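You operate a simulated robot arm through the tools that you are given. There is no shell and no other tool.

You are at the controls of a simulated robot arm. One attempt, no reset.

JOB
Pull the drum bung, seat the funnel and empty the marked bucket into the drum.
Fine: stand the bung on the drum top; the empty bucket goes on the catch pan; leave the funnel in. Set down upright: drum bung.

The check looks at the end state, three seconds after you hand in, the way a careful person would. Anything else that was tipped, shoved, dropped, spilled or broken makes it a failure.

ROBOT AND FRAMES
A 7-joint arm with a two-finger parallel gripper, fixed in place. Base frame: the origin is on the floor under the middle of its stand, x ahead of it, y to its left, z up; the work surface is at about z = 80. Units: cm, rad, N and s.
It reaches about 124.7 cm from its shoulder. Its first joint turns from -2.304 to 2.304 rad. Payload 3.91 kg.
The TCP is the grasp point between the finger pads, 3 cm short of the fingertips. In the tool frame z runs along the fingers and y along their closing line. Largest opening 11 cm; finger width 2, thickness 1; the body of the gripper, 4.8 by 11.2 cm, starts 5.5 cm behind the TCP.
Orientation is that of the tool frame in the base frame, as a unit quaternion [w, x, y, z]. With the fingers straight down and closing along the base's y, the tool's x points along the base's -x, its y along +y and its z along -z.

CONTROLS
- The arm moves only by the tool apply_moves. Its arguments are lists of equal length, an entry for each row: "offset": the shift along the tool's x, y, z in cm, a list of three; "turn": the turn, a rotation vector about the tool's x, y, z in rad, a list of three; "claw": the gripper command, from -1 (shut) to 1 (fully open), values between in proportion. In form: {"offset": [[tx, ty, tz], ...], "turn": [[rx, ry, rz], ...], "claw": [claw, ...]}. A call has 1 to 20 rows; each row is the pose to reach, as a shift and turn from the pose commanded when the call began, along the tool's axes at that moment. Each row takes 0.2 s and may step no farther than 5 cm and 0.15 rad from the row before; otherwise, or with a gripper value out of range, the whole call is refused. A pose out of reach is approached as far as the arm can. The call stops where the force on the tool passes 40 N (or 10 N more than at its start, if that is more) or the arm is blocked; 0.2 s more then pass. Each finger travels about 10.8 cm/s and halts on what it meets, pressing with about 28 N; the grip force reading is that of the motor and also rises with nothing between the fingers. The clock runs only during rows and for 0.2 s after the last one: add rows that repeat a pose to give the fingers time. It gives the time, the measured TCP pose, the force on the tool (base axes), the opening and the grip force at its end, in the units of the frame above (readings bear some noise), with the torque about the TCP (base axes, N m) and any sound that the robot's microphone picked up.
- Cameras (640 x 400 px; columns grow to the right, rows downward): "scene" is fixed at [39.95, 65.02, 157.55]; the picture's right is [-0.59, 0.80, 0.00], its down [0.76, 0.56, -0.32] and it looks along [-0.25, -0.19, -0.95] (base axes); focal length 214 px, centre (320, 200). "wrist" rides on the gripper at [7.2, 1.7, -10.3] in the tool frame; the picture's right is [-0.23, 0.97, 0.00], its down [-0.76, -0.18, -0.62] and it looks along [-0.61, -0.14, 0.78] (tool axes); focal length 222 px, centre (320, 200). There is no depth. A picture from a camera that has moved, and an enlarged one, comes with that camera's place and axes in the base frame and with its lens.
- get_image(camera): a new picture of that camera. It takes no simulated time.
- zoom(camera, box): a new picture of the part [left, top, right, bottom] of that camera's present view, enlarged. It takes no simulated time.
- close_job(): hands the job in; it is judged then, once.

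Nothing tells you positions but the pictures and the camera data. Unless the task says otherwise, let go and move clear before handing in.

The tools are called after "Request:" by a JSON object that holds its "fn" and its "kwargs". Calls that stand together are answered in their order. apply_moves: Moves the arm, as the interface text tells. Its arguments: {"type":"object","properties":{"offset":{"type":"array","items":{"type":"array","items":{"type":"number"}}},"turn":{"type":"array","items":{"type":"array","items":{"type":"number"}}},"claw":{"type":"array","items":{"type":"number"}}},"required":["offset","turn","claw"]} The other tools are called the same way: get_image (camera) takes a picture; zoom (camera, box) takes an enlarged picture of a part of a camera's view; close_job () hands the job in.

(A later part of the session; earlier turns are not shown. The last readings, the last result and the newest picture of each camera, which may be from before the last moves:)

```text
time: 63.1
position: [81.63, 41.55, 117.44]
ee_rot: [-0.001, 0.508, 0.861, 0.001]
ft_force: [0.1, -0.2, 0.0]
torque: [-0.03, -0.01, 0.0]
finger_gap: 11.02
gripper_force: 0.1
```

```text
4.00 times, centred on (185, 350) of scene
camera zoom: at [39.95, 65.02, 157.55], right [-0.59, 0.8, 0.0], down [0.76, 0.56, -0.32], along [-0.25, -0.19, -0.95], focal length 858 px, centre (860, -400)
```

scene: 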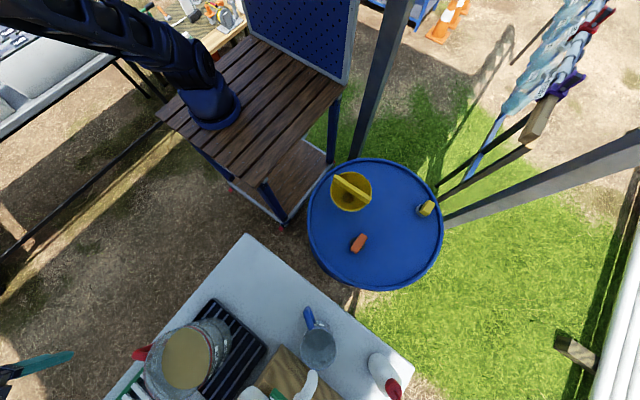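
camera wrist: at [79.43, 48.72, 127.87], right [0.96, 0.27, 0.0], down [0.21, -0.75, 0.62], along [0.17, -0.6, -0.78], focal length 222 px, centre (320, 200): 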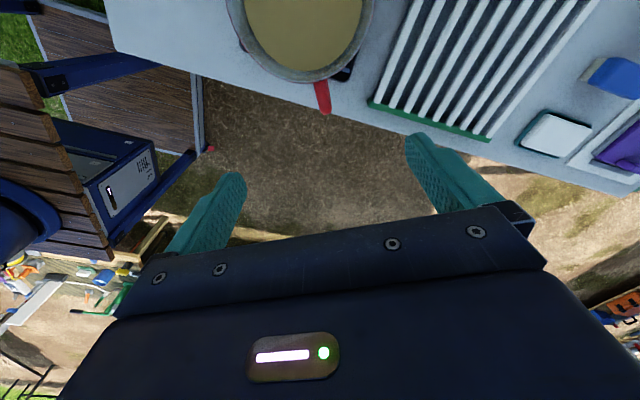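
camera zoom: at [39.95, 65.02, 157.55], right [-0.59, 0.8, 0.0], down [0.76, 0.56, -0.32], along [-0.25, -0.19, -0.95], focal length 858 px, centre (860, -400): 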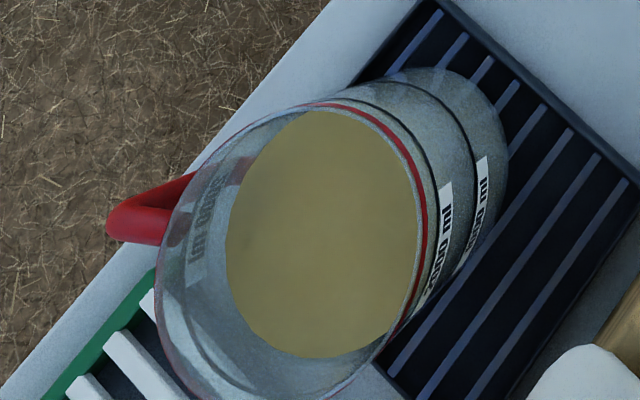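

The handle runs exactly along the tool's x axis, with its vertical bar near (82.5, 39.8). I'll drop to a hover just above it and check alignment again.

Request:
{"fn": "apply_moves", "kwargs": {"offset": [[-1, 0, 2], [-2, 0, 5], [-2, 0, 8.5], [-2, 0, 12], [-2, 0, 14], [-2, 0, 14]], "turn": [[0, 0, 0], [0, 0, 0], [0, 0, 0], [0, 0, 0], [0, 0, 0], [0, 0, 0]], "claw": [0.8, 0.6, 0.4, 0.2, 0.2, 0.2]}}

Request:
{"fn": "get_image", "kwargs": {"camera": "wrist"}}

Request:
{"fn": "zoom", "kwargs": {"camera": "wrist", "box": [220, 60, 420, 220]}}

Request:
{"fn": "zoom", "kwargs": {"camera": "scene", "box": [60, 300, 220, 400]}}

```text
time: 64.5
position: [82.48, 39.79, 103.42]
ee_rot: [0.0, 0.508, 0.861, 0.002]
ft_force: [0.7, 0.3, 0.4]
torque: [0.02, -0.01, 0.01]
finger_gap: 6.59
gripper_force: 0.1
```

```text
taken
camera wrist: at [80.35, 47.01, 113.79], right [0.96, 0.27, 0.0], down [0.21, -0.75, 0.62], along [0.17, -0.6, -0.78], focal length 222 px, centre (320, 200)
```

wrist: 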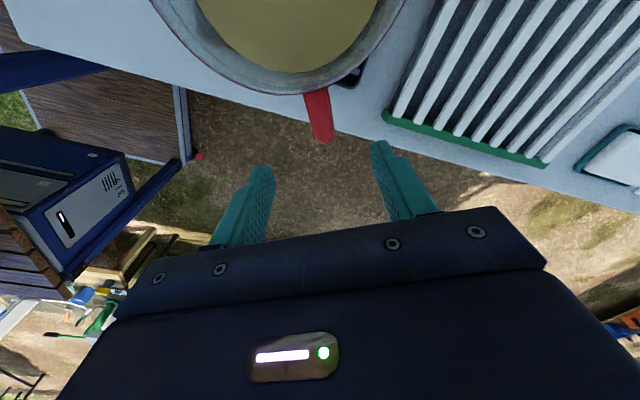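

```text
2.50 times, centred on (320, 140) of wrist
camera zoom: at [80.35, 47.01, 113.79], right [0.96, 0.27, 0.0], down [0.21, -0.75, 0.62], along [0.17, -0.6, -0.78], focal length 555 px, centre (320, 350)
```

zoom: 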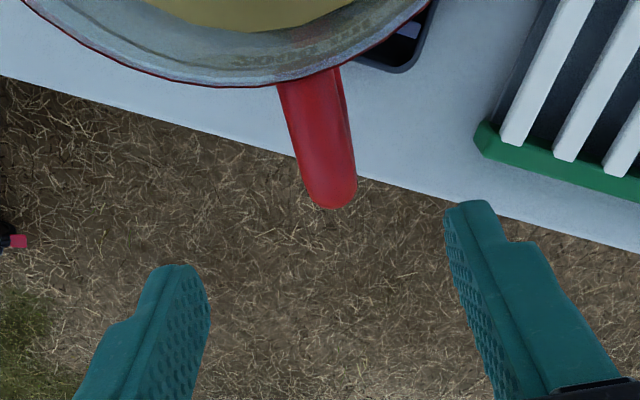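

```text
4.00 times, centred on (140, 350) of scene
camera zoom: at [39.95, 65.02, 157.55], right [-0.59, 0.8, 0.0], down [0.76, 0.56, -0.32], along [-0.25, -0.19, -0.95], focal length 858 px, centre (1040, -400)
```

zoom: 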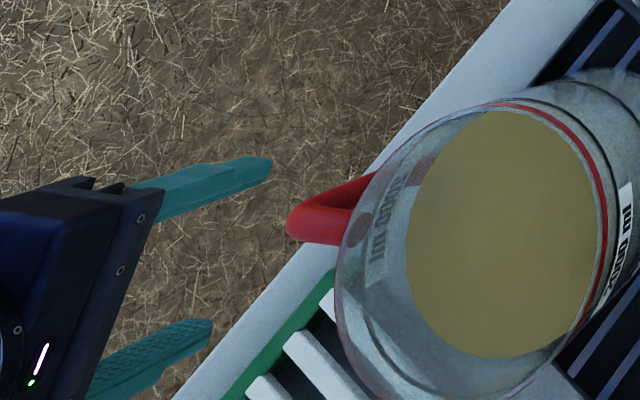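

The fingers are lined up on both sides of the handle. I'll descend around it, watching for any contact.

Request:
{"fn": "apply_moves", "kwargs": {"offset": [[0, 0, 2], [0, 0, 4], [0, 0, 6], [0, 0, 8], [0, 0, 9.5], [0, 0, 9.5]], "turn": [[0, 0, 0], [0, 0, 0], [0, 0, 0], [0, 0, 0], [0, 0, 0], [0, 0, 0]], "claw": [0.2, 0.2, 0.2, 0.2, 0.2, 0.2]}}

Request:
{"fn": "get_image", "kwargs": {"camera": "wrist"}}

Request:
{"fn": "zoom", "kwargs": {"camera": "scene", "box": [60, 300, 220, 400]}}

```text
time: 65.9
position: [82.47, 39.9, 93.85]
ee_rot: [0.0, 0.508, 0.861, 0.002]
ft_force: [-0.7, 0.5, 0.4]
torque: [0.01, 0.0, 0.04]
finger_gap: 6.62
gripper_force: 0.1
```

```text
taken
camera wrist: at [80.36, 46.98, 104.29], right [0.96, 0.27, 0.0], down [0.21, -0.75, 0.62], along [0.17, -0.6, -0.78], focal length 222 px, centre (320, 200)
```

wrist: 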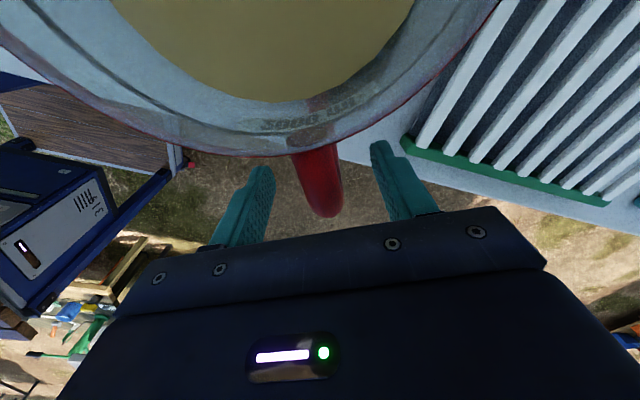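

```text
4.00 times, centred on (140, 350) of scene
camera zoom: at [39.95, 65.02, 157.55], right [-0.59, 0.8, 0.0], down [0.76, 0.56, -0.32], along [-0.25, -0.19, -0.95], focal length 858 px, centre (1040, -400)
```

zoom: 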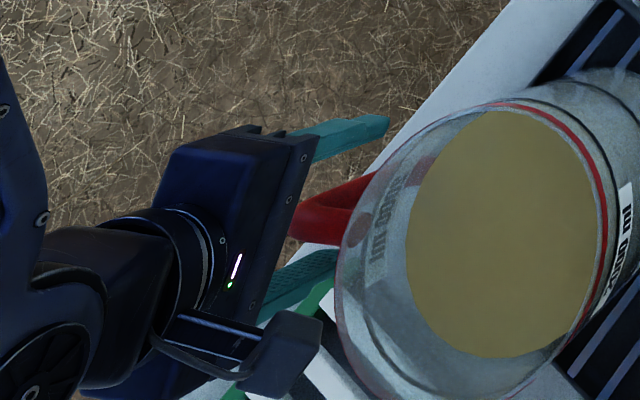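

Request:
{"fn": "apply_moves", "kwargs": {"offset": [[0, 0, 0.8], [0, 0, 1.6], [0, 0, 2.3], [0, 0, 2.3]], "turn": [[0, 0, 0], [0, 0, 0], [0, 0, 0], [0, 0, 0]], "claw": [0.2, 0.2, 0.2, 0.2]}}

Request:
{"fn": "get_image", "kwargs": {"camera": "wrist"}}

Request:
{"fn": "zoom", "kwargs": {"camera": "scene", "box": [60, 300, 220, 400]}}

```text
time: 66.9
position: [82.58, 39.66, 91.68]
ee_rot: [0.0, 0.509, 0.861, 0.001]
ft_force: [1.0, -0.2, -0.4]
torque: [0.0, -0.02, 0.01]
finger_gap: 6.6
gripper_force: 0.1
```

```text
taken
camera wrist: at [80.4, 46.94, 102.02], right [0.96, 0.27, 0.0], down [0.21, -0.75, 0.62], along [0.17, -0.6, -0.78], focal length 222 px, centre (320, 200)
```

wrist: 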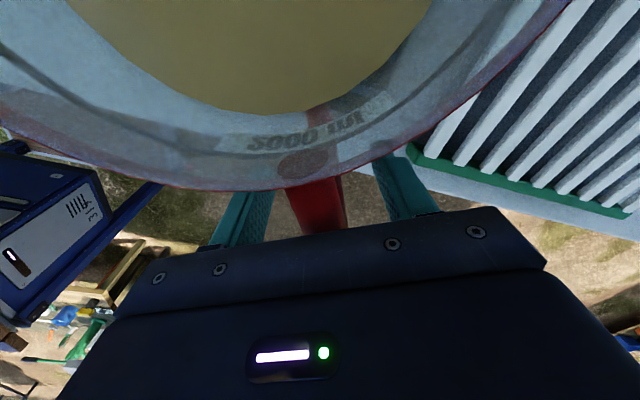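

```text
4.00 times, centred on (140, 350) of scene
camera zoom: at [39.95, 65.02, 157.55], right [-0.59, 0.8, 0.0], down [0.76, 0.56, -0.32], along [-0.25, -0.19, -0.95], focal length 858 px, centre (1040, -400)
```

zoom: 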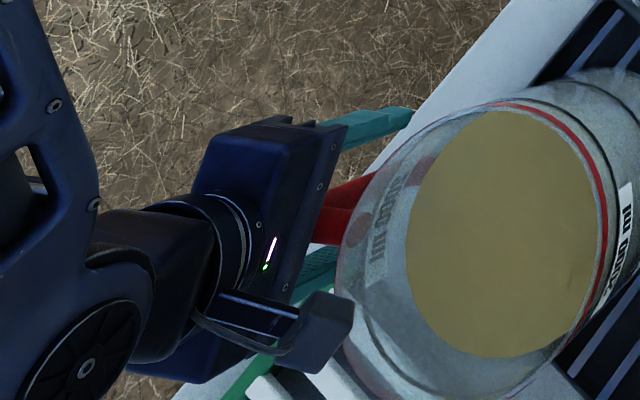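

The handle sits between the pads with everything clear. I'll close on it.

Request:
{"fn": "apply_moves", "kwargs": {"offset": [[0, 0, 0], [0, 0, 0], [0, 0, 0], [0, 0, 0], [0, 0, 0], [0, 0, 0]], "turn": [[0, 0, 0], [0, 0, 0], [0, 0, 0], [0, 0, 0], [0, 0, 0], [0, 0, 0]], "claw": [0, -0.3, -0.6, -1, -1, -1]}}

Request:
{"fn": "get_image", "kwargs": {"camera": "wrist"}}

```text
time: 68.3
position: [82.41, 39.79, 91.52]
ee_rot: [-0.001, 0.509, 0.861, 0.001]
ft_force: [0.3, -1.4, 1.5]
torque: [-0.11, 0.45, 0.05]
finger_gap: 1.78
gripper_force: 28.0
```

```text
taken
camera wrist: at [80.4, 46.93, 102.02], right [0.96, 0.27, 0.0], down [0.21, -0.75, 0.62], along [0.17, -0.6, -0.78], focal length 222 px, centre (320, 200)
```

wrist: 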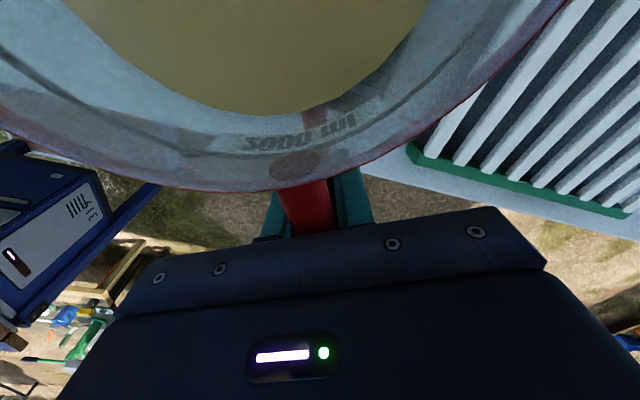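

The handle is gripped at 1.8 cm. I'll lift only about 1 cm, slowly, to see the weight and whether the bucket tilts in the grip.

Request:
{"fn": "apply_moves", "kwargs": {"offset": [[0, 0, -0.1], [0, 0, -0.2], [0, 0, -0.35], [0, 0, -0.5], [0, 0, -0.7], [0, 0, -0.9], [0, 0, -0.9], [0, 0, -0.9]], "turn": [[0, 0, 0], [0, 0, 0], [0, 0, 0], [0, 0, 0], [0, 0, 0], [0, 0, 0], [0, 0, 0], [0, 0, 0]], "claw": [-1, -1, -1, -1, -1, -1, -1, -1]}}

Request:
{"fn": "get_image", "kwargs": {"camera": "wrist"}}

Request:
{"fn": "zoom", "kwargs": {"camera": "scene", "box": [110, 300, 260, 400]}}

```text
time: 70.1
position: [82.5, 39.79, 92.58]
ee_rot: [0.0, 0.508, 0.861, 0.002]
ft_force: [0.4, -0.2, -4.1]
torque: [-0.4, -0.21, 0.02]
finger_gap: 1.76
gripper_force: 27.7
```

```text
taken
camera wrist: at [80.43, 46.96, 102.88], right [0.96, 0.27, 0.0], down [0.21, -0.75, 0.62], along [0.17, -0.6, -0.78], focal length 222 px, centre (320, 200)
```

wrist: 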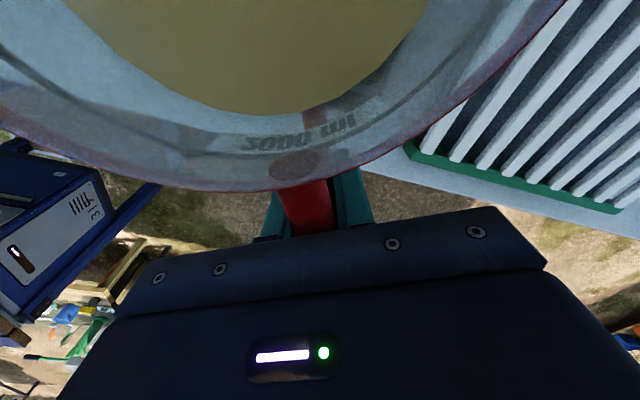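

```text
4.00 times, centred on (185, 350) of scene
camera zoom: at [39.95, 65.02, 157.55], right [-0.59, 0.8, 0.0], down [0.76, 0.56, -0.32], along [-0.25, -0.19, -0.95], focal length 858 px, centre (860, -400)
```

zoom: 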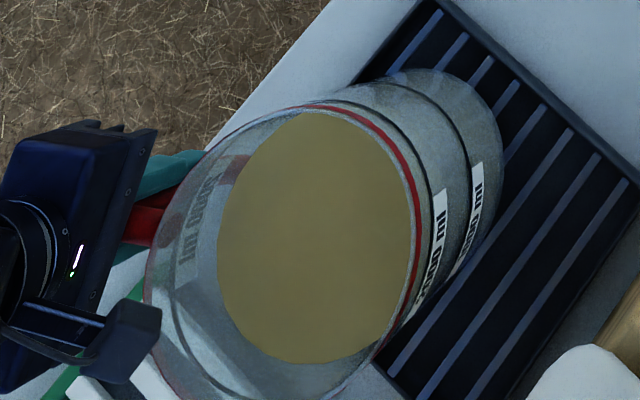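

The load reads only about 4 N with a 0.45 N·m moment, so the bucket hangs level and the grip holds. I'll raise it smoothly to travel height.

Request:
{"fn": "apply_moves", "kwargs": {"offset": [[0, 0, -0.5], [0, 0, -1.2], [0, 0, -2.2], [0, 0, -3.4], [0, 0, -4.8], [0, 0, -6.3], [0, 0, -7.9], [0, 0, -9.5], [0, 0, -11.1], [0, 0, -12.7], [0, 0, -14.3], [0, 0, -15.9], [0, 0, -17.5], [0, 0, -19.1], [0, 0, -20.7], [0, 0, -22.2], [0, 0, -23.5], [0, 0, -24.5], [0, 0, -25], [0, 0, -25]], "turn": [[0, 0, 0], [0, 0, 0], [0, 0, 0], [0, 0, 0], [0, 0, 0], [0, 0, 0], [0, 0, 0], [0, 0, 0], [0, 0, 0], [0, 0, 0], [0, 0, 0], [0, 0, 0], [0, 0, 0], [0, 0, 0], [0, 0, 0], [0, 0, 0], [0, 0, 0], [0, 0, 0], [0, 0, 0], [0, 0, 0]], "claw": [-1, -1, -1, -1, -1, -1, -1, -1, -1, -1, -1, -1, -1, -1, -1, -1, -1, -1, -1, -1]}}

Request:
{"fn": "get_image", "kwargs": {"camera": "wrist"}}

Request:
{"fn": "get_image", "kwargs": {"camera": "scene"}}

```text
time: 74.3
position: [82.45, 39.69, 117.51]
ee_rot: [-0.001, 0.508, 0.861, 0.002]
ft_force: [-0.8, 0.4, -4.1]
torque: [-0.38, -0.25, 0.02]
finger_gap: 1.78
gripper_force: 27.9
```

```text
taken
camera wrist: at [80.43, 46.91, 127.88], right [0.96, 0.27, 0.0], down [0.21, -0.75, 0.62], along [0.17, -0.6, -0.78], focal length 222 px, centre (320, 200)
```

wrist: 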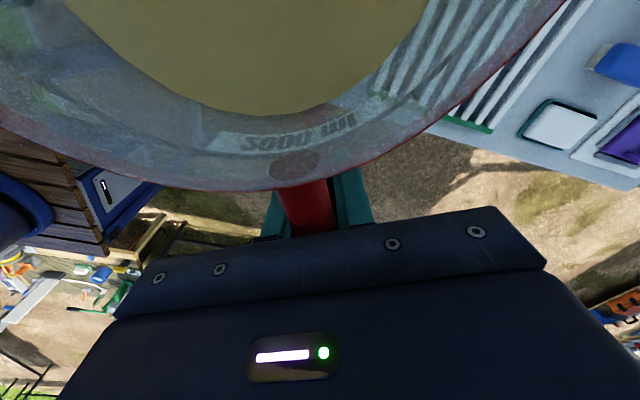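

```text
taken
```

scene: 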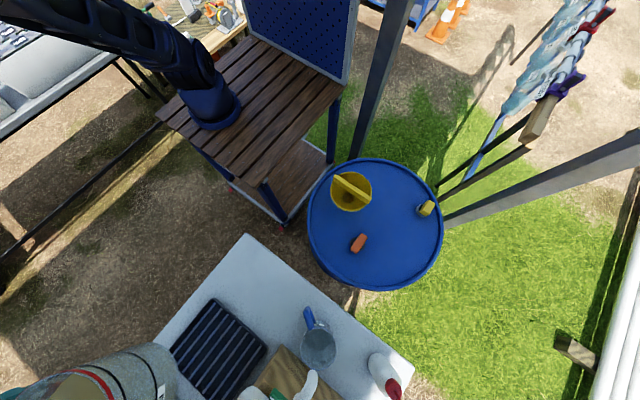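

The bucket is up and steady, and the ribbed catch pan is now in full view. I'll note its position for the return.

Request:
{"fn": "zoom", "kwargs": {"camera": "scene", "box": [140, 280, 290, 400]}}

```text
3.33 times, centred on (215, 340) of scene
camera zoom: at [39.95, 65.02, 157.55], right [-0.59, 0.8, 0.0], down [0.76, 0.56, -0.32], along [-0.25, -0.19, -0.95], focal length 715 px, centre (670, -267)
```

zoom: 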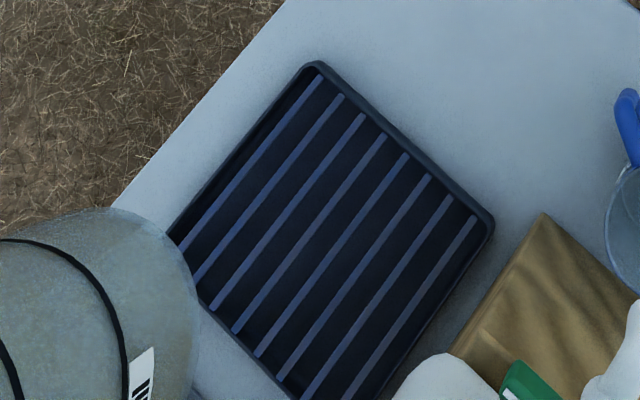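

The catch pan spans about x 67–87, y 42–65. I'll now carry the bucket towards the drum gently, turning it as I go so it will pour from the outer side.

Request:
{"fn": "apply_moves", "kwargs": {"offset": [[0.41, -0.52, 0], [1.22, -1.55, 0], [2.44, -3.1, 0], [4.06, -5.17, 0], [5.68, -7.24, 0], [7.31, -9.31, 0], [8.93, -11.37, 0], [10.56, -13.44, 0], [12.18, -15.51, 0], [13.8, -17.58, 0], [15.43, -19.65, 0], [17.05, -21.71, 0], [18.47, -23.52, 0], [19.69, -25.07, 0], [20.3, -25.85, 0], [20.3, -25.85, 0]], "turn": [[0, 0, -0.021], [0, 0, -0.063], [0, 0, -0.126], [0, 0, -0.21], [0, 0, -0.294], [0, 0, -0.378], [0, 0, -0.462], [0, 0, -0.546], [0, 0, -0.63], [0, 0, -0.714], [0, 0, -0.798], [0, 0, -0.882], [0, 0, -0.955], [0, 0, -1.018], [0, 0, -1.05], [0, 0, -1.05]], "claw": [-1, -1, -1, -1, -1, -1, -1, -1, -1, -1, -1, -1, -1, -1, -1, -1]}}

Request:
{"fn": "get_image", "kwargs": {"camera": "scene"}}

Request:
{"fn": "get_image", "kwargs": {"camera": "wrist"}}

```text
time: 77.7
position: [49.96, 45.11, 117.39]
ee_rot: [-0.001, 0.007, 1.0, 0.001]
ft_force: [-0.8, -0.3, -4.3]
torque: [0.02, -0.41, -0.02]
finger_gap: 1.77
gripper_force: 27.8
```

```text
taken
```

scene: 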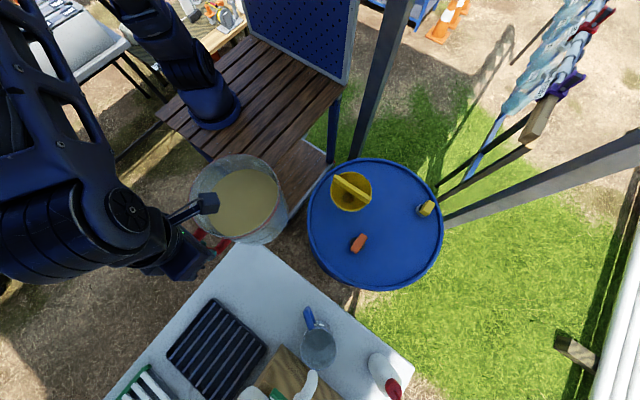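

```text
taken
camera wrist: at [42.74, 46.84, 127.87], right [0.24, 0.97, 0.0], down [0.76, -0.19, 0.62], along [0.61, -0.15, -0.78], focal length 222 px, centre (320, 200)
```

wrist: 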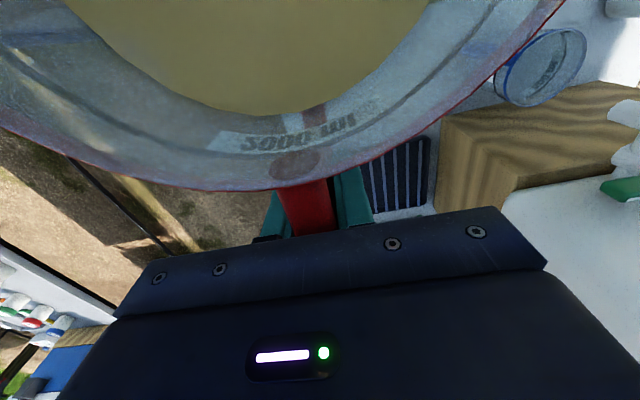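

The bucket stays level and the load is unchanged. I'll carry on around towards the outer side of the funnel.

Request:
{"fn": "apply_moves", "kwargs": {"offset": [[0.44, 0.25, 0], [1.55, 0.88, 0], [3.33, 1.89, 0], [5.55, 3.15, 0], [7.77, 4.41, 0], [9.99, 5.67, 0], [12.21, 6.93, 0], [14.43, 8.19, 0], [16.65, 9.45, 0], [18.87, 10.71, 0], [20.65, 11.72, 0], [21.76, 12.35, 0], [22.2, 12.6, 0], [22.2, 12.6, 0]], "turn": [[0, 0, -0.015], [0, 0, -0.053], [0, 0, -0.113], [0, 0, -0.188], [0, 0, -0.263], [0, 0, -0.338], [0, 0, -0.413], [0, 0, -0.488], [0, 0, -0.563], [0, 0, -0.638], [0, 0, -0.698], [0, 0, -0.735], [0, 0, -0.75], [0, 0, -0.75]], "claw": [-1, -1, -1, -1, -1, -1, -1, -1, -1, -1, -1, -1, -1, -1]}}

Request:
{"fn": "get_image", "kwargs": {"camera": "scene"}}

```text
time: 80.7
position: [28.17, 57.84, 117.46]
ee_rot: [0.0, -0.359, 0.933, 0.001]
ft_force: [-0.6, -0.2, -4.1]
torque: [0.3, -0.3, 0.02]
finger_gap: 1.78
gripper_force: 28.4
```

```text
taken
```

scene: 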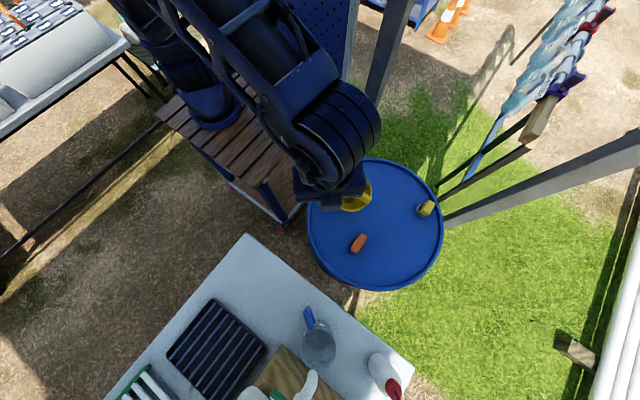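

Request:
{"fn": "apply_moves", "kwargs": {"offset": [[-0.12, 0.49, 0], [-0.42, 1.71, 0], [-0.9, 3.67, 0], [-1.49, 6.11, 0], [-2.09, 8.55, 0], [-2.69, 11, 0], [-3.28, 13.44, 0], [-3.88, 15.89, 0], [-4.48, 18.33, 0], [-5.07, 20.77, 0], [-5.55, 22.73, 0], [-5.85, 23.95, 0], [-5.97, 24.44, 0], [-5.97, 24.44, 0]], "turn": [[0, 0, -0.017], [0, 0, -0.059], [0, 0, -0.125], [0, 0, -0.209], [0, 0, -0.293], [0, 0, -0.376], [0, 0, -0.46], [0, 0, -0.543], [0, 0, -0.627], [0, 0, -0.711], [0, 0, -0.777], [0, 0, -0.819], [0, 0, -0.836], [0, 0, -0.836]], "claw": [-1, -1, -1, -1, -1, -1, -1, -1, -1, -1, -1, -1, -1, -1]}}

Request:
{"fn": "get_image", "kwargs": {"camera": "scene"}}

Request:
{"fn": "get_image", "kwargs": {"camera": "wrist"}}

```text
time: 83.7
position: [16.04, 80.04, 117.51]
ee_rot: [0.0, 0.707, -0.707, -0.001]
ft_force: [0.5, 0.0, -5.0]
torque: [0.45, 0.02, -0.03]
finger_gap: 1.79
gripper_force: 27.9
```

```text
taken
```

scene: 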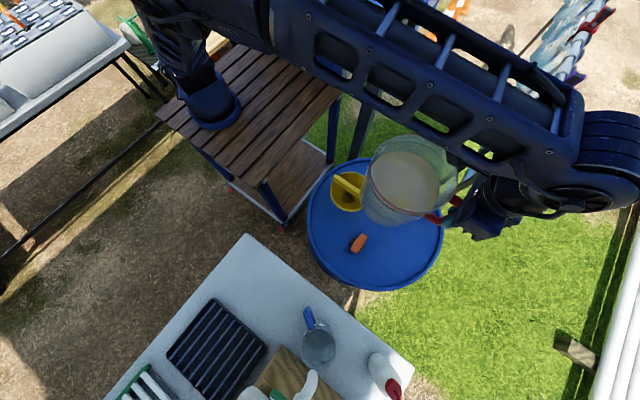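

```text
taken
camera wrist: at [14.32, 72.86, 127.93], right [-0.97, 0.23, 0.0], down [0.18, 0.76, 0.62], along [0.14, 0.61, -0.78], focal length 222 px, centre (320, 200)
```

wrist: 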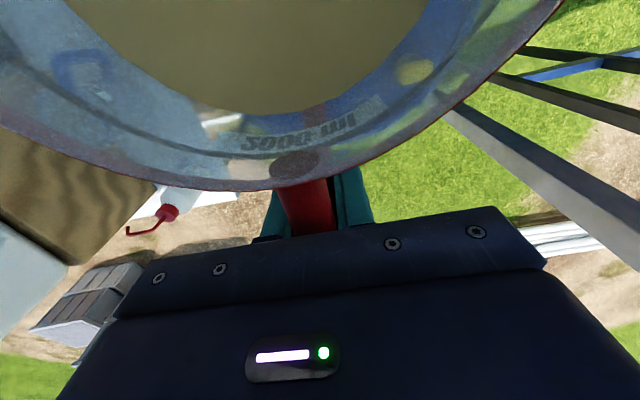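

The bucket is level above the outer side of the drum. The bung stands on the +x side, so I'll pour into the funnel half at x ≈ 9.8 and shift over there first.

Request:
{"fn": "apply_moves", "kwargs": {"offset": [[0, 0.4, 0], [0, 1.4, 0], [0, 2.7, 0], [0, 4, 0], [0, 5.2, 0], [0, 6, 0], [0, 6.25, 0], [0, 6.25, 0]], "turn": [[0, 0, 0], [0, 0, 0], [0, 0, 0], [0, 0, 0], [0, 0, 0], [0, 0, 0], [0, 0, 0], [0, 0, 0]], "claw": [-1, -1, -1, -1, -1, -1, -1, -1]}}

Request:
{"fn": "apply_moves", "kwargs": {"offset": [[-0.15, 0, 0.46], [-0.28, 0, 0.92], [-0.4, 0, 1.38], [-0.49, 0, 1.84], [-0.57, 0, 2.3], [-0.64, 0, 2.76], [-0.68, 0, 3.21], [-0.71, 0, 3.66], [-0.73, 0, 4.11], [-0.73, 0, 4.56], [-0.7, 0, 5.01], [-0.66, 0, 5.46], [-0.66, 0, 5.46]], "turn": [[0, -0.0291, 0], [0, -0.0582, 0], [0, -0.0873, 0], [0, -0.1164, 0], [0, -0.1454, 0], [0, -0.1745, 0], [0, -0.2036, 0], [0, -0.2327, 0], [0, -0.2618, 0], [0, -0.2909, 0], [0, -0.32, 0], [0, -0.3491, 0], [0, -0.3491, 0]], "claw": [-1, -1, -1, -1, -1, -1, -1, -1, -1, -1, -1, -1, -1]}}

Request:
{"fn": "get_image", "kwargs": {"camera": "scene"}}

Request:
{"fn": "get_image", "kwargs": {"camera": "wrist"}}

Request:
{"fn": "zoom", "kwargs": {"camera": "scene", "box": [290, 100, 490, 260]}}

```text
time: 85.5
position: [9.83, 79.96, 117.54]
ee_rot: [0.0, 0.707, -0.707, 0.0]
ft_force: [-0.8, -0.4, -4.7]
torque: [0.43, -0.03, -0.01]
finger_gap: 1.8
gripper_force: 28.2
```

```text
time: 88.3
position: [9.85, 80.76, 112.05]
ee_rot: [-0.123, 0.696, -0.696, -0.123]
ft_force: [-0.3, 0.5, -4.2]
torque: [0.36, 0.03, 0.0]
finger_gap: 1.79
gripper_force: 27.4
```

```text
taken
```

scene: 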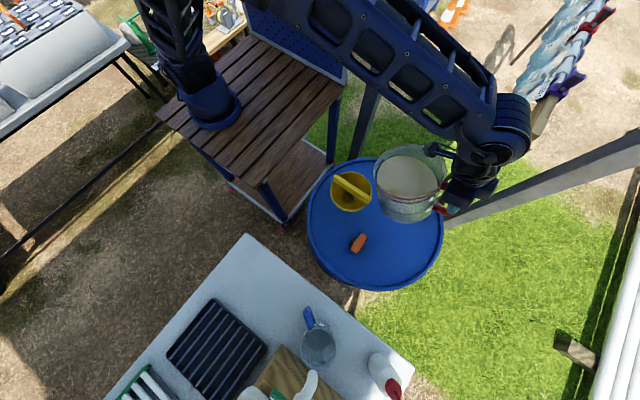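

```text
taken
camera wrist: at [8.09, 70.42, 119.32], right [-0.97, 0.21, 0.08], down [0.18, 0.5, 0.85], along [0.14, 0.84, -0.53], focal length 222 px, centre (320, 200)
```

wrist: 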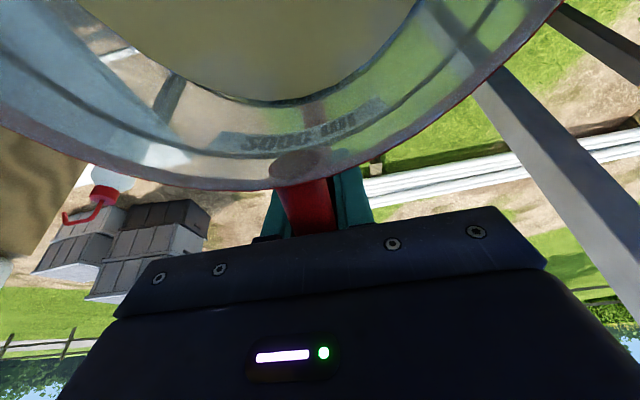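

```text
2.50 times, centred on (390, 180) of scene
camera zoom: at [39.95, 65.02, 157.55], right [-0.59, 0.8, 0.0], down [0.76, 0.56, -0.32], along [-0.25, -0.19, -0.95], focal length 536 px, centre (145, 250)
```

zoom: 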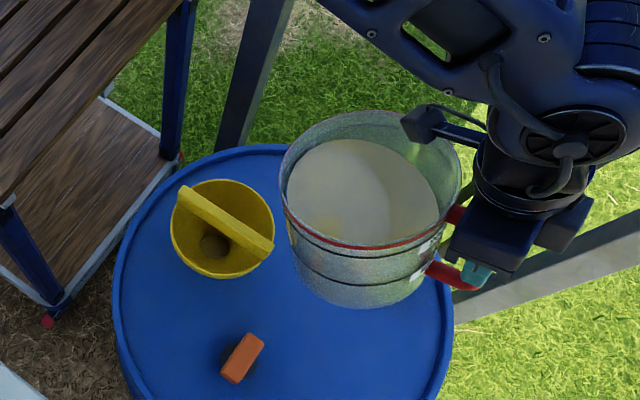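

Geometry matches: the bucket lip is over the funnel's outer half. I'll tilt to about 33° while lowering the lip, just short of where pouring should begin.

Request:
{"fn": "apply_moves", "kwargs": {"offset": [[0.213, 0, 0.478], [0.436, 0, 0.957], [0.667, 0, 1.435], [0.908, 0, 1.914], [1.158, 0, 2.392], [1.417, 0, 2.871], [1.685, 0, 3.349], [1.963, 0, 3.828], [2.25, 0, 4.306], [2.546, 0, 4.785], [2.851, 0, 5.263], [2.851, 0, 5.263]], "turn": [[0, -0.0201, 0], [0, -0.0403, 0], [0, -0.0604, 0], [0, -0.0806, 0], [0, -0.1007, 0], [0, -0.1208, 0], [0, -0.141, 0], [0, -0.1611, 0], [0, -0.1813, 0], [0, -0.2014, 0], [0, -0.2215, 0], [0, -0.2215, 0]], "claw": [-1, -1, -1, -1, -1, -1, -1, -1, -1, -1, -1, -1]}}

Request:
{"fn": "zoom", "kwargs": {"camera": "scene", "box": [290, 100, 490, 260]}}

Request:
{"fn": "get_image", "kwargs": {"camera": "wrist"}}

```text
time: 90.9
position: [9.81, 79.97, 106.16]
ee_rot: [0.2, -0.678, 0.678, 0.2]
ft_force: [0.4, 0.1, -3.8]
torque: [0.26, 0.01, 0.0]
finger_gap: 1.76
gripper_force: 28.1
```

```text
2.50 times, centred on (390, 180) of scene
camera zoom: at [39.95, 65.02, 157.55], right [-0.59, 0.8, 0.0], down [0.76, 0.56, -0.32], along [-0.25, -0.19, -0.95], focal length 536 px, centre (145, 250)
```

zoom: 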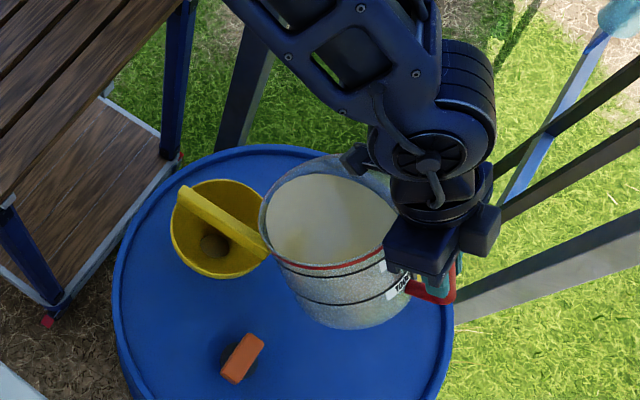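

```text
taken
camera wrist: at [8.08, 68.25, 110.94], right [-0.97, 0.19, 0.12], down [0.18, 0.3, 0.94], along [0.14, 0.93, -0.33], focal length 222 px, centre (320, 200)
```

wrist: 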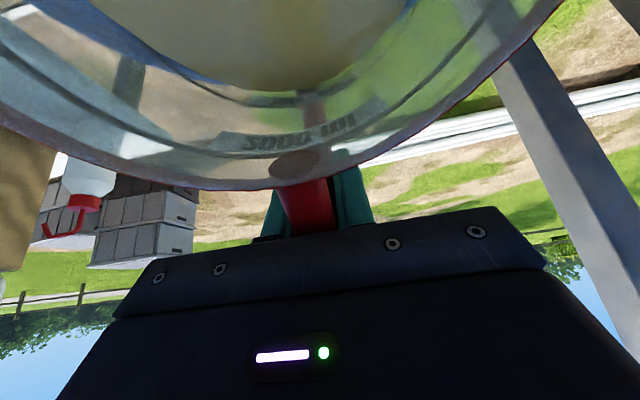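

The lip sits above the funnel mouth, about 3.8 cm off centre and clear of the bar. I'll tilt slowly to 40° and watch for the stream.

Request:
{"fn": "apply_moves", "kwargs": {"offset": [[0.089, 0, -0.013], [0.177, 0, -0.027], [0.266, 0, -0.04], [0.354, 0, -0.053], [0.443, 0, -0.067], [0.532, 0, -0.08], [0.62, 0, -0.093], [0.709, 0, -0.106], [0.797, 0, -0.12], [0.886, 0, -0.133], [0.975, 0, -0.146], [1.063, 0, -0.16]], "turn": [[0, -0.0106, 0], [0, -0.0213, 0], [0, -0.0319, 0], [0, -0.0425, 0], [0, -0.0531, 0], [0, -0.0638, 0], [0, -0.0744, 0], [0, -0.085, 0], [0, -0.0957, 0], [0, -0.1063, 0], [0, -0.1169, 0], [0, -0.1275, 0]], "claw": [-1, -1, -1, -1, -1, -1, -1, -1, -1, -1, -1, -1]}}

Request:
{"fn": "zoom", "kwargs": {"camera": "scene", "box": [300, 130, 460, 260]}}

Request:
{"fn": "get_image", "kwargs": {"camera": "wrist"}}

```text
time: 93.5
position: [9.82, 78.84, 105.71]
ee_rot: [0.242, -0.664, 0.665, 0.242]
ft_force: [-0.6, 0.2, -4.9]
torque: [0.24, 0.0, 0.0]
finger_gap: 1.76
gripper_force: 27.5
```

```text
3.08 times, centred on (380, 195) of scene
camera zoom: at [39.95, 65.02, 157.55], right [-0.59, 0.8, 0.0], down [0.76, 0.56, -0.32], along [-0.25, -0.19, -0.95], focal length 660 px, centre (135, 215)
```

zoom: 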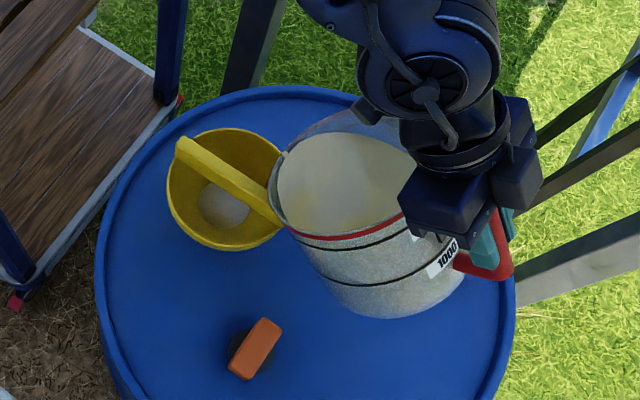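

```text
taken
camera wrist: at [8.1, 66.74, 109.0], right [-0.97, 0.17, 0.15], down [0.18, 0.18, 0.97], along [0.14, 0.97, -0.21], focal length 222 px, centre (320, 200)
```

wrist: 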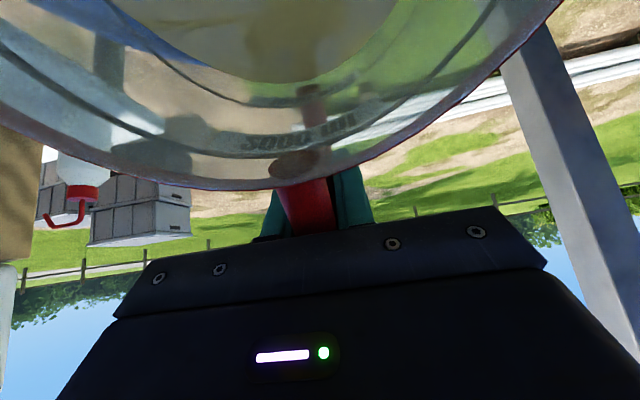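

Cream-coloured liquid is now visible in the funnel throat, so the pour has begun cleanly. I'll look closer and hold a moment to see whether it drains.

Request:
{"fn": "zoom", "kwargs": {"camera": "scene", "box": [330, 155, 400, 215]}}

Request:
{"fn": "apply_moves", "kwargs": {"offset": [[0, 0, 0], [0, 0, 0], [0, 0, 0], [0, 0, 0], [0, 0, 0]], "turn": [[0, 0, 0], [0, 0, 0], [0, 0, 0], [0, 0, 0], [0, 0, 0]], "claw": [-1, -1, -1, -1, -1]}}

Request:
{"fn": "zoom", "kwargs": {"camera": "scene", "box": [330, 155, 400, 215]}}

```text
6.67 times, centred on (365, 185) of scene
camera zoom: at [39.95, 65.02, 157.55], right [-0.59, 0.8, 0.0], down [0.76, 0.56, -0.32], along [-0.25, -0.19, -0.95], focal length 1430 px, centre (20, 300)
```

zoom: 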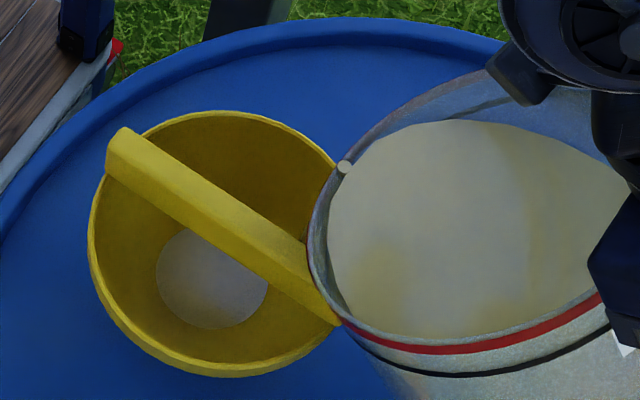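

```text
time: 94.7
position: [9.75, 78.81, 105.65]
ee_rot: [-0.243, 0.664, -0.664, -0.243]
ft_force: [-0.2, -0.6, -4.6]
torque: [0.25, 0.0, 0.0]
finger_gap: 1.78
gripper_force: 28.8
```

```text
6.67 times, centred on (365, 185) of scene
camera zoom: at [39.95, 65.02, 157.55], right [-0.59, 0.8, 0.0], down [0.76, 0.56, -0.32], along [-0.25, -0.19, -0.95], focal length 1430 px, centre (20, 300)
```

zoom: 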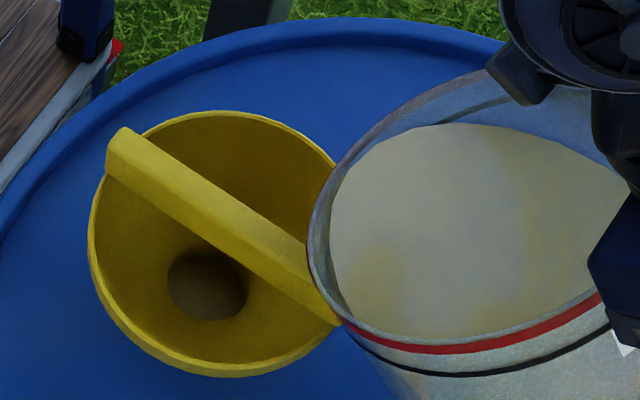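

The stream is a thin jet landing inside the funnel, and the pool drained within about a second. I'll continue slowly from 40° to 48°, nudging the lip a bit further inward.

Request:
{"fn": "apply_moves", "kwargs": {"offset": [[0, 0, -0.158], [0, 0, -0.316], [0.002, 0, -0.474], [0.004, 0, -0.632], [0.008, 0, -0.79], [0.012, 0, -0.949], [0.017, 0, -1.108], [0.024, 0, -1.267], [0.031, 0, -1.427], [0.039, 0, -1.587], [0.048, 0, -1.747], [0.058, 0, -1.907], [0.069, 0, -2.068], [0.081, 0, -2.229], [0.095, 0, -2.39], [0.108, 0, -2.552], [0.123, 0, -2.713], [0.139, 0, -2.875], [0.156, 0, -3.038], [0.174, 0, -3.2]], "turn": [[0, -0.007, 0], [0, -0.014, 0], [0, -0.0209, 0], [0, -0.0279, 0], [0, -0.0349, 0], [0, -0.0419, 0], [0, -0.0489, 0], [0, -0.0559, 0], [0, -0.0628, 0], [0, -0.0698, 0], [0, -0.0768, 0], [0, -0.0838, 0], [0, -0.0908, 0], [0, -0.0978, 0], [0, -0.1047, 0], [0, -0.1117, 0], [0, -0.1187, 0], [0, -0.1257, 0], [0, -0.1327, 0], [0, -0.1397, 0]], "claw": [-1, -1, -1, -1, -1, -1, -1, -1, -1, -1, -1, -1, -1, -1, -1, -1, -1, -1, -1, -1]}}

Request:
{"fn": "zoom", "kwargs": {"camera": "scene", "box": [330, 155, 400, 215]}}

Request:
{"fn": "zoom", "kwargs": {"camera": "scene", "box": [290, 120, 480, 300]}}

```text
time: 98.9
position: [9.87, 76.76, 108.17]
ee_rot: [0.289, -0.645, 0.645, 0.289]
ft_force: [-0.7, 0.4, -4.4]
torque: [0.13, 0.01, -0.03]
finger_gap: 1.74
gripper_force: 27.8
```

```text
6.67 times, centred on (365, 185) of scene
camera zoom: at [39.95, 65.02, 157.55], right [-0.59, 0.8, 0.0], down [0.76, 0.56, -0.32], along [-0.25, -0.19, -0.95], focal length 1430 px, centre (20, 300)
```

zoom: 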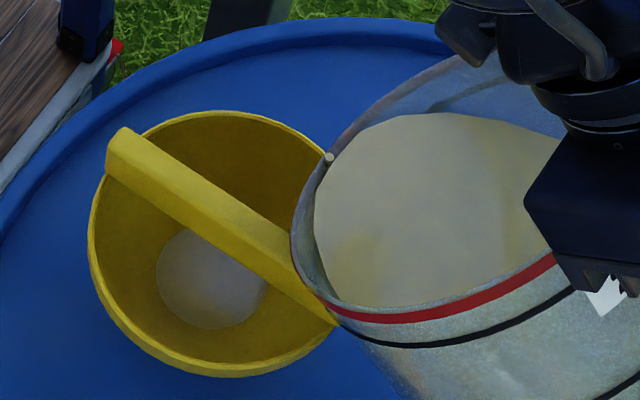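

```text
2.22 times, centred on (385, 210) of scene
camera zoom: at [39.95, 65.02, 157.55], right [-0.59, 0.8, 0.0], down [0.76, 0.56, -0.32], along [-0.25, -0.19, -0.95], focal length 477 px, centre (176, 178)
```

zoom: 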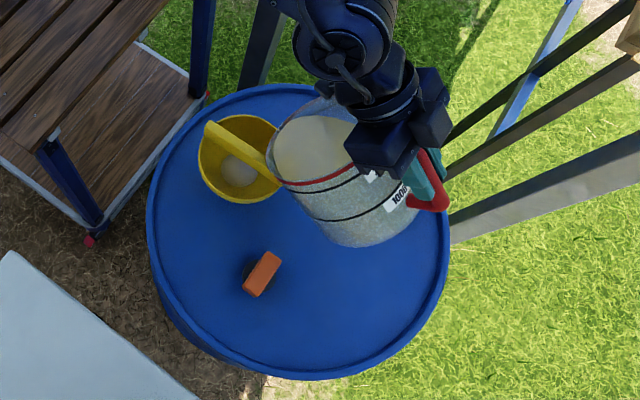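

Still clean, with the jet landing about 4 cm from the funnel's centre and a low pool. I'll continue from 48° to 58°.

Request:
{"fn": "apply_moves", "kwargs": {"offset": [[-0.019, 0, -0.19], [-0.036, 0, -0.38], [-0.052, 0, -0.57], [-0.067, 0, -0.761], [-0.08, 0, -0.952], [-0.091, 0, -1.144], [-0.101, 0, -1.335], [-0.109, 0, -1.528], [-0.116, 0, -1.72], [-0.121, 0, -1.913], [-0.125, 0, -2.106], [-0.127, 0, -2.3], [-0.127, 0, -2.494], [-0.127, 0, -2.688], [-0.124, 0, -2.883], [-0.12, 0, -3.078], [-0.115, 0, -3.273], [-0.108, 0, -3.469], [-0.099, 0, -3.665], [-0.089, 0, -3.861]], "turn": [[0, -0.0087, 0], [0, -0.0175, 0], [0, -0.0262, 0], [0, -0.0349, 0], [0, -0.0436, 0], [0, -0.0524, 0], [0, -0.0611, 0], [0, -0.0698, 0], [0, -0.0785, 0], [0, -0.0873, 0], [0, -0.096, 0], [0, -0.1047, 0], [0, -0.1135, 0], [0, -0.1222, 0], [0, -0.1309, 0], [0, -0.1396, 0], [0, -0.1484, 0], [0, -0.1571, 0], [0, -0.1658, 0], [0, -0.1745, 0]], "claw": [-1, -1, -1, -1, -1, -1, -1, -1, -1, -1, -1, -1, -1, -1, -1, -1, -1, -1, -1, -1]}}

Request:
{"fn": "zoom", "kwargs": {"camera": "scene", "box": [330, 155, 400, 215]}}

Request:
{"fn": "zoom", "kwargs": {"camera": "scene", "box": [290, 120, 480, 300]}}

```text
time: 103.1
position: [9.8, 73.79, 110.72]
ee_rot: [0.344, -0.618, 0.619, 0.342]
ft_force: [-0.1, 0.4, -4.1]
torque: [0.07, 0.0, 0.01]
finger_gap: 1.78
gripper_force: 28.0
```

```text
6.67 times, centred on (365, 185) of scene
camera zoom: at [39.95, 65.02, 157.55], right [-0.59, 0.8, 0.0], down [0.76, 0.56, -0.32], along [-0.25, -0.19, -0.95], focal length 1430 px, centre (20, 300)
```

zoom: 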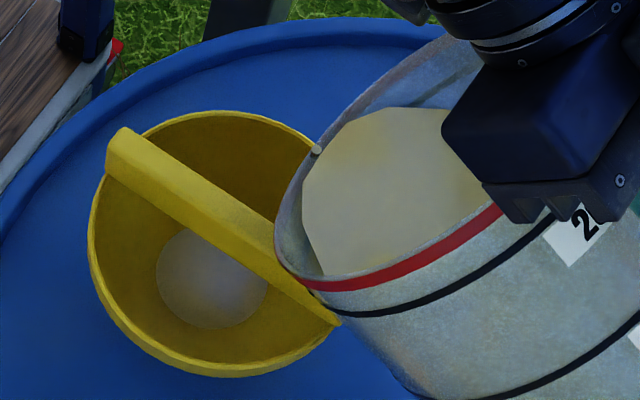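

```text
2.22 times, centred on (385, 210) of scene
camera zoom: at [39.95, 65.02, 157.55], right [-0.59, 0.8, 0.0], down [0.76, 0.56, -0.32], along [-0.25, -0.19, -0.95], focal length 477 px, centre (176, 178)
```

zoom: 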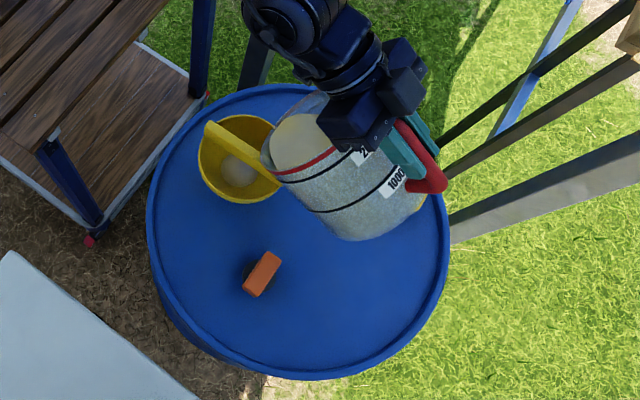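

No spill and a steady low pool in the funnel. I'll keep tilting from 58° to 70°.

Request:
{"fn": "apply_moves", "kwargs": {"offset": [[-0.047, 0, -0.227], [-0.091, 0, -0.454], [-0.134, 0, -0.682], [-0.173, 0, -0.911], [-0.211, 0, -1.139], [-0.246, 0, -1.368], [-0.278, 0, -1.598], [-0.309, 0, -1.828], [-0.337, 0, -2.058], [-0.362, 0, -2.289], [-0.385, 0, -2.52], [-0.406, 0, -2.752], [-0.424, 0, -2.984], [-0.44, 0, -3.216], [-0.454, 0, -3.449], [-0.465, 0, -3.683], [-0.474, 0, -3.916], [-0.48, 0, -4.15], [-0.484, 0, -4.385], [-0.486, 0, -4.62]], "turn": [[0, -0.0105, 0], [0, -0.0209, 0], [0, -0.0314, 0], [0, -0.0419, 0], [0, -0.0524, 0], [0, -0.0628, 0], [0, -0.0733, 0], [0, -0.0838, 0], [0, -0.0942, 0], [0, -0.1047, 0], [0, -0.1152, 0], [0, -0.1257, 0], [0, -0.1361, 0], [0, -0.1466, 0], [0, -0.1571, 0], [0, -0.1676, 0], [0, -0.178, 0], [0, -0.1885, 0], [0, -0.199, 0], [0, -0.2094, 0]], "claw": [-1, -1, -1, -1, -1, -1, -1, -1, -1, -1, -1, -1, -1, -1, -1, -1, -1, -1, -1, -1]}}

Request:
{"fn": "zoom", "kwargs": {"camera": "scene", "box": [330, 155, 400, 215]}}

Request:
{"fn": "get_image", "kwargs": {"camera": "wrist"}}

```text
time: 107.3
position: [9.74, 70.18, 113.51]
ee_rot: [-0.406, 0.579, -0.579, -0.406]
ft_force: [0.1, -0.3, -4.1]
torque: [0.02, -0.01, 0.01]
finger_gap: 1.79
gripper_force: 27.9
```

```text
6.67 times, centred on (365, 185) of scene
camera zoom: at [39.95, 65.02, 157.55], right [-0.59, 0.8, 0.0], down [0.76, 0.56, -0.32], along [-0.25, -0.19, -0.95], focal length 1430 px, centre (20, 300)
```

zoom: 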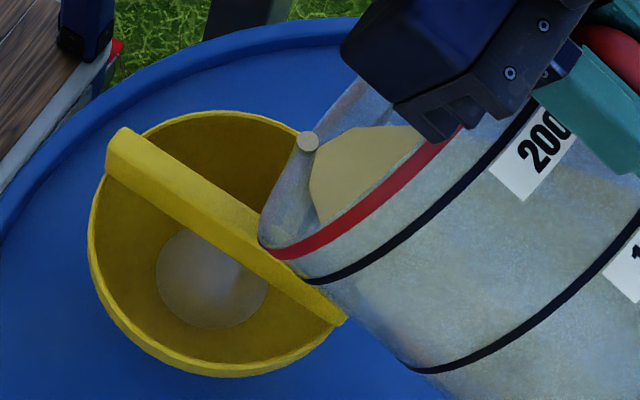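

```text
taken
camera wrist: at [8.06, 58.09, 110.29], right [-0.97, 0.08, 0.21], down [0.18, -0.33, 0.93], along [0.14, 0.94, 0.3], focal length 222 px, centre (320, 200)
```

wrist: 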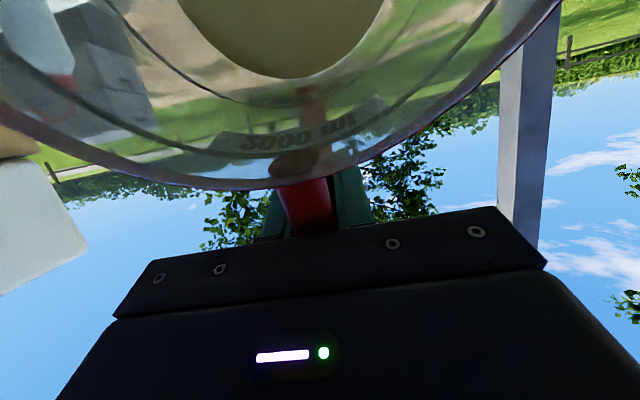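

The jet is falling at about (9.3, 59), safely inside the funnel. I'll go on from 70° to 82°.

Request:
{"fn": "apply_moves", "kwargs": {"offset": [[-0.053, 0, -0.219], [-0.104, 0, -0.439], [-0.153, 0, -0.659], [-0.199, 0, -0.879], [-0.244, 0, -1.1], [-0.285, 0, -1.321], [-0.325, 0, -1.543], [-0.362, 0, -1.765], [-0.397, 0, -1.988], [-0.43, 0, -2.211], [-0.46, 0, -2.434], [-0.489, 0, -2.658], [-0.514, 0, -2.883], [-0.538, 0, -3.107], [-0.559, 0, -3.333], [-0.578, 0, -3.558], [-0.595, 0, -3.784], [-0.609, 0, -4.011], [-0.621, 0, -4.238], [-0.631, 0, -4.465]], "turn": [[0, -0.0105, 0], [0, -0.0209, 0], [0, -0.0314, 0], [0, -0.0419, 0], [0, -0.0524, 0], [0, -0.0628, 0], [0, -0.0733, 0], [0, -0.0838, 0], [0, -0.0942, 0], [0, -0.1047, 0], [0, -0.1152, 0], [0, -0.1257, 0], [0, -0.1361, 0], [0, -0.1466, 0], [0, -0.1571, 0], [0, -0.1676, 0], [0, -0.178, 0], [0, -0.1885, 0], [0, -0.199, 0], [0, -0.2094, 0]], "claw": [-1, -1, -1, -1, -1, -1, -1, -1, -1, -1, -1, -1, -1, -1, -1, -1, -1, -1, -1, -1]}}

Request:
{"fn": "zoom", "kwargs": {"camera": "scene", "box": [330, 155, 400, 215]}}

Request:
{"fn": "get_image", "kwargs": {"camera": "wrist"}}

Request:
{"fn": "get_image", "kwargs": {"camera": "scene"}}

```text
time: 111.5
position: [9.74, 66.24, 115.6]
ee_rot: [-0.464, 0.533, -0.533, -0.465]
ft_force: [-0.7, 0.4, -3.6]
torque: [-0.12, -0.01, -0.01]
finger_gap: 1.8
gripper_force: 28.5
```

```text
6.67 times, centred on (365, 185) of scene
camera zoom: at [39.95, 65.02, 157.55], right [-0.59, 0.8, 0.0], down [0.76, 0.56, -0.32], along [-0.25, -0.19, -0.95], focal length 1430 px, centre (20, 300)
```

zoom: 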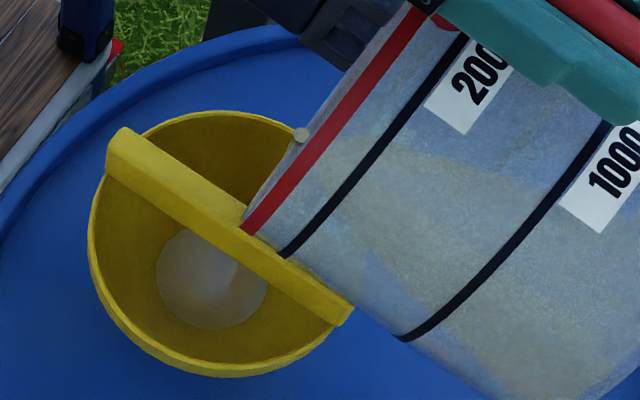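

```text
taken
camera wrist: at [8.06, 55.06, 109.95], right [-0.97, 0.03, 0.22], down [0.18, -0.51, 0.84], along [0.14, 0.86, 0.49], focal length 222 px, centre (320, 200)
```

wrist: 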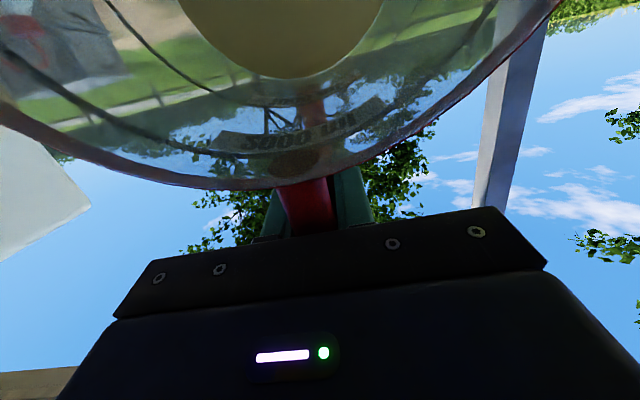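

```text
taken
```

scene: 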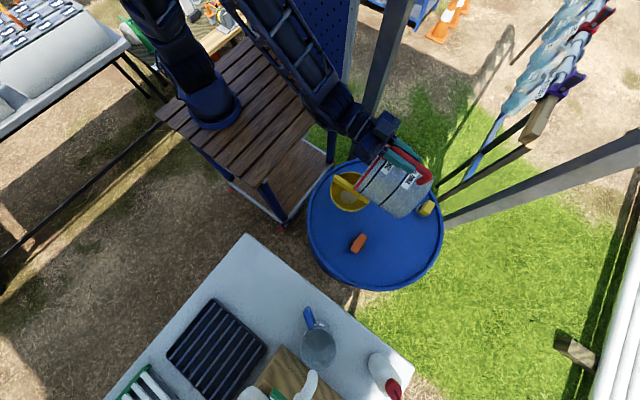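

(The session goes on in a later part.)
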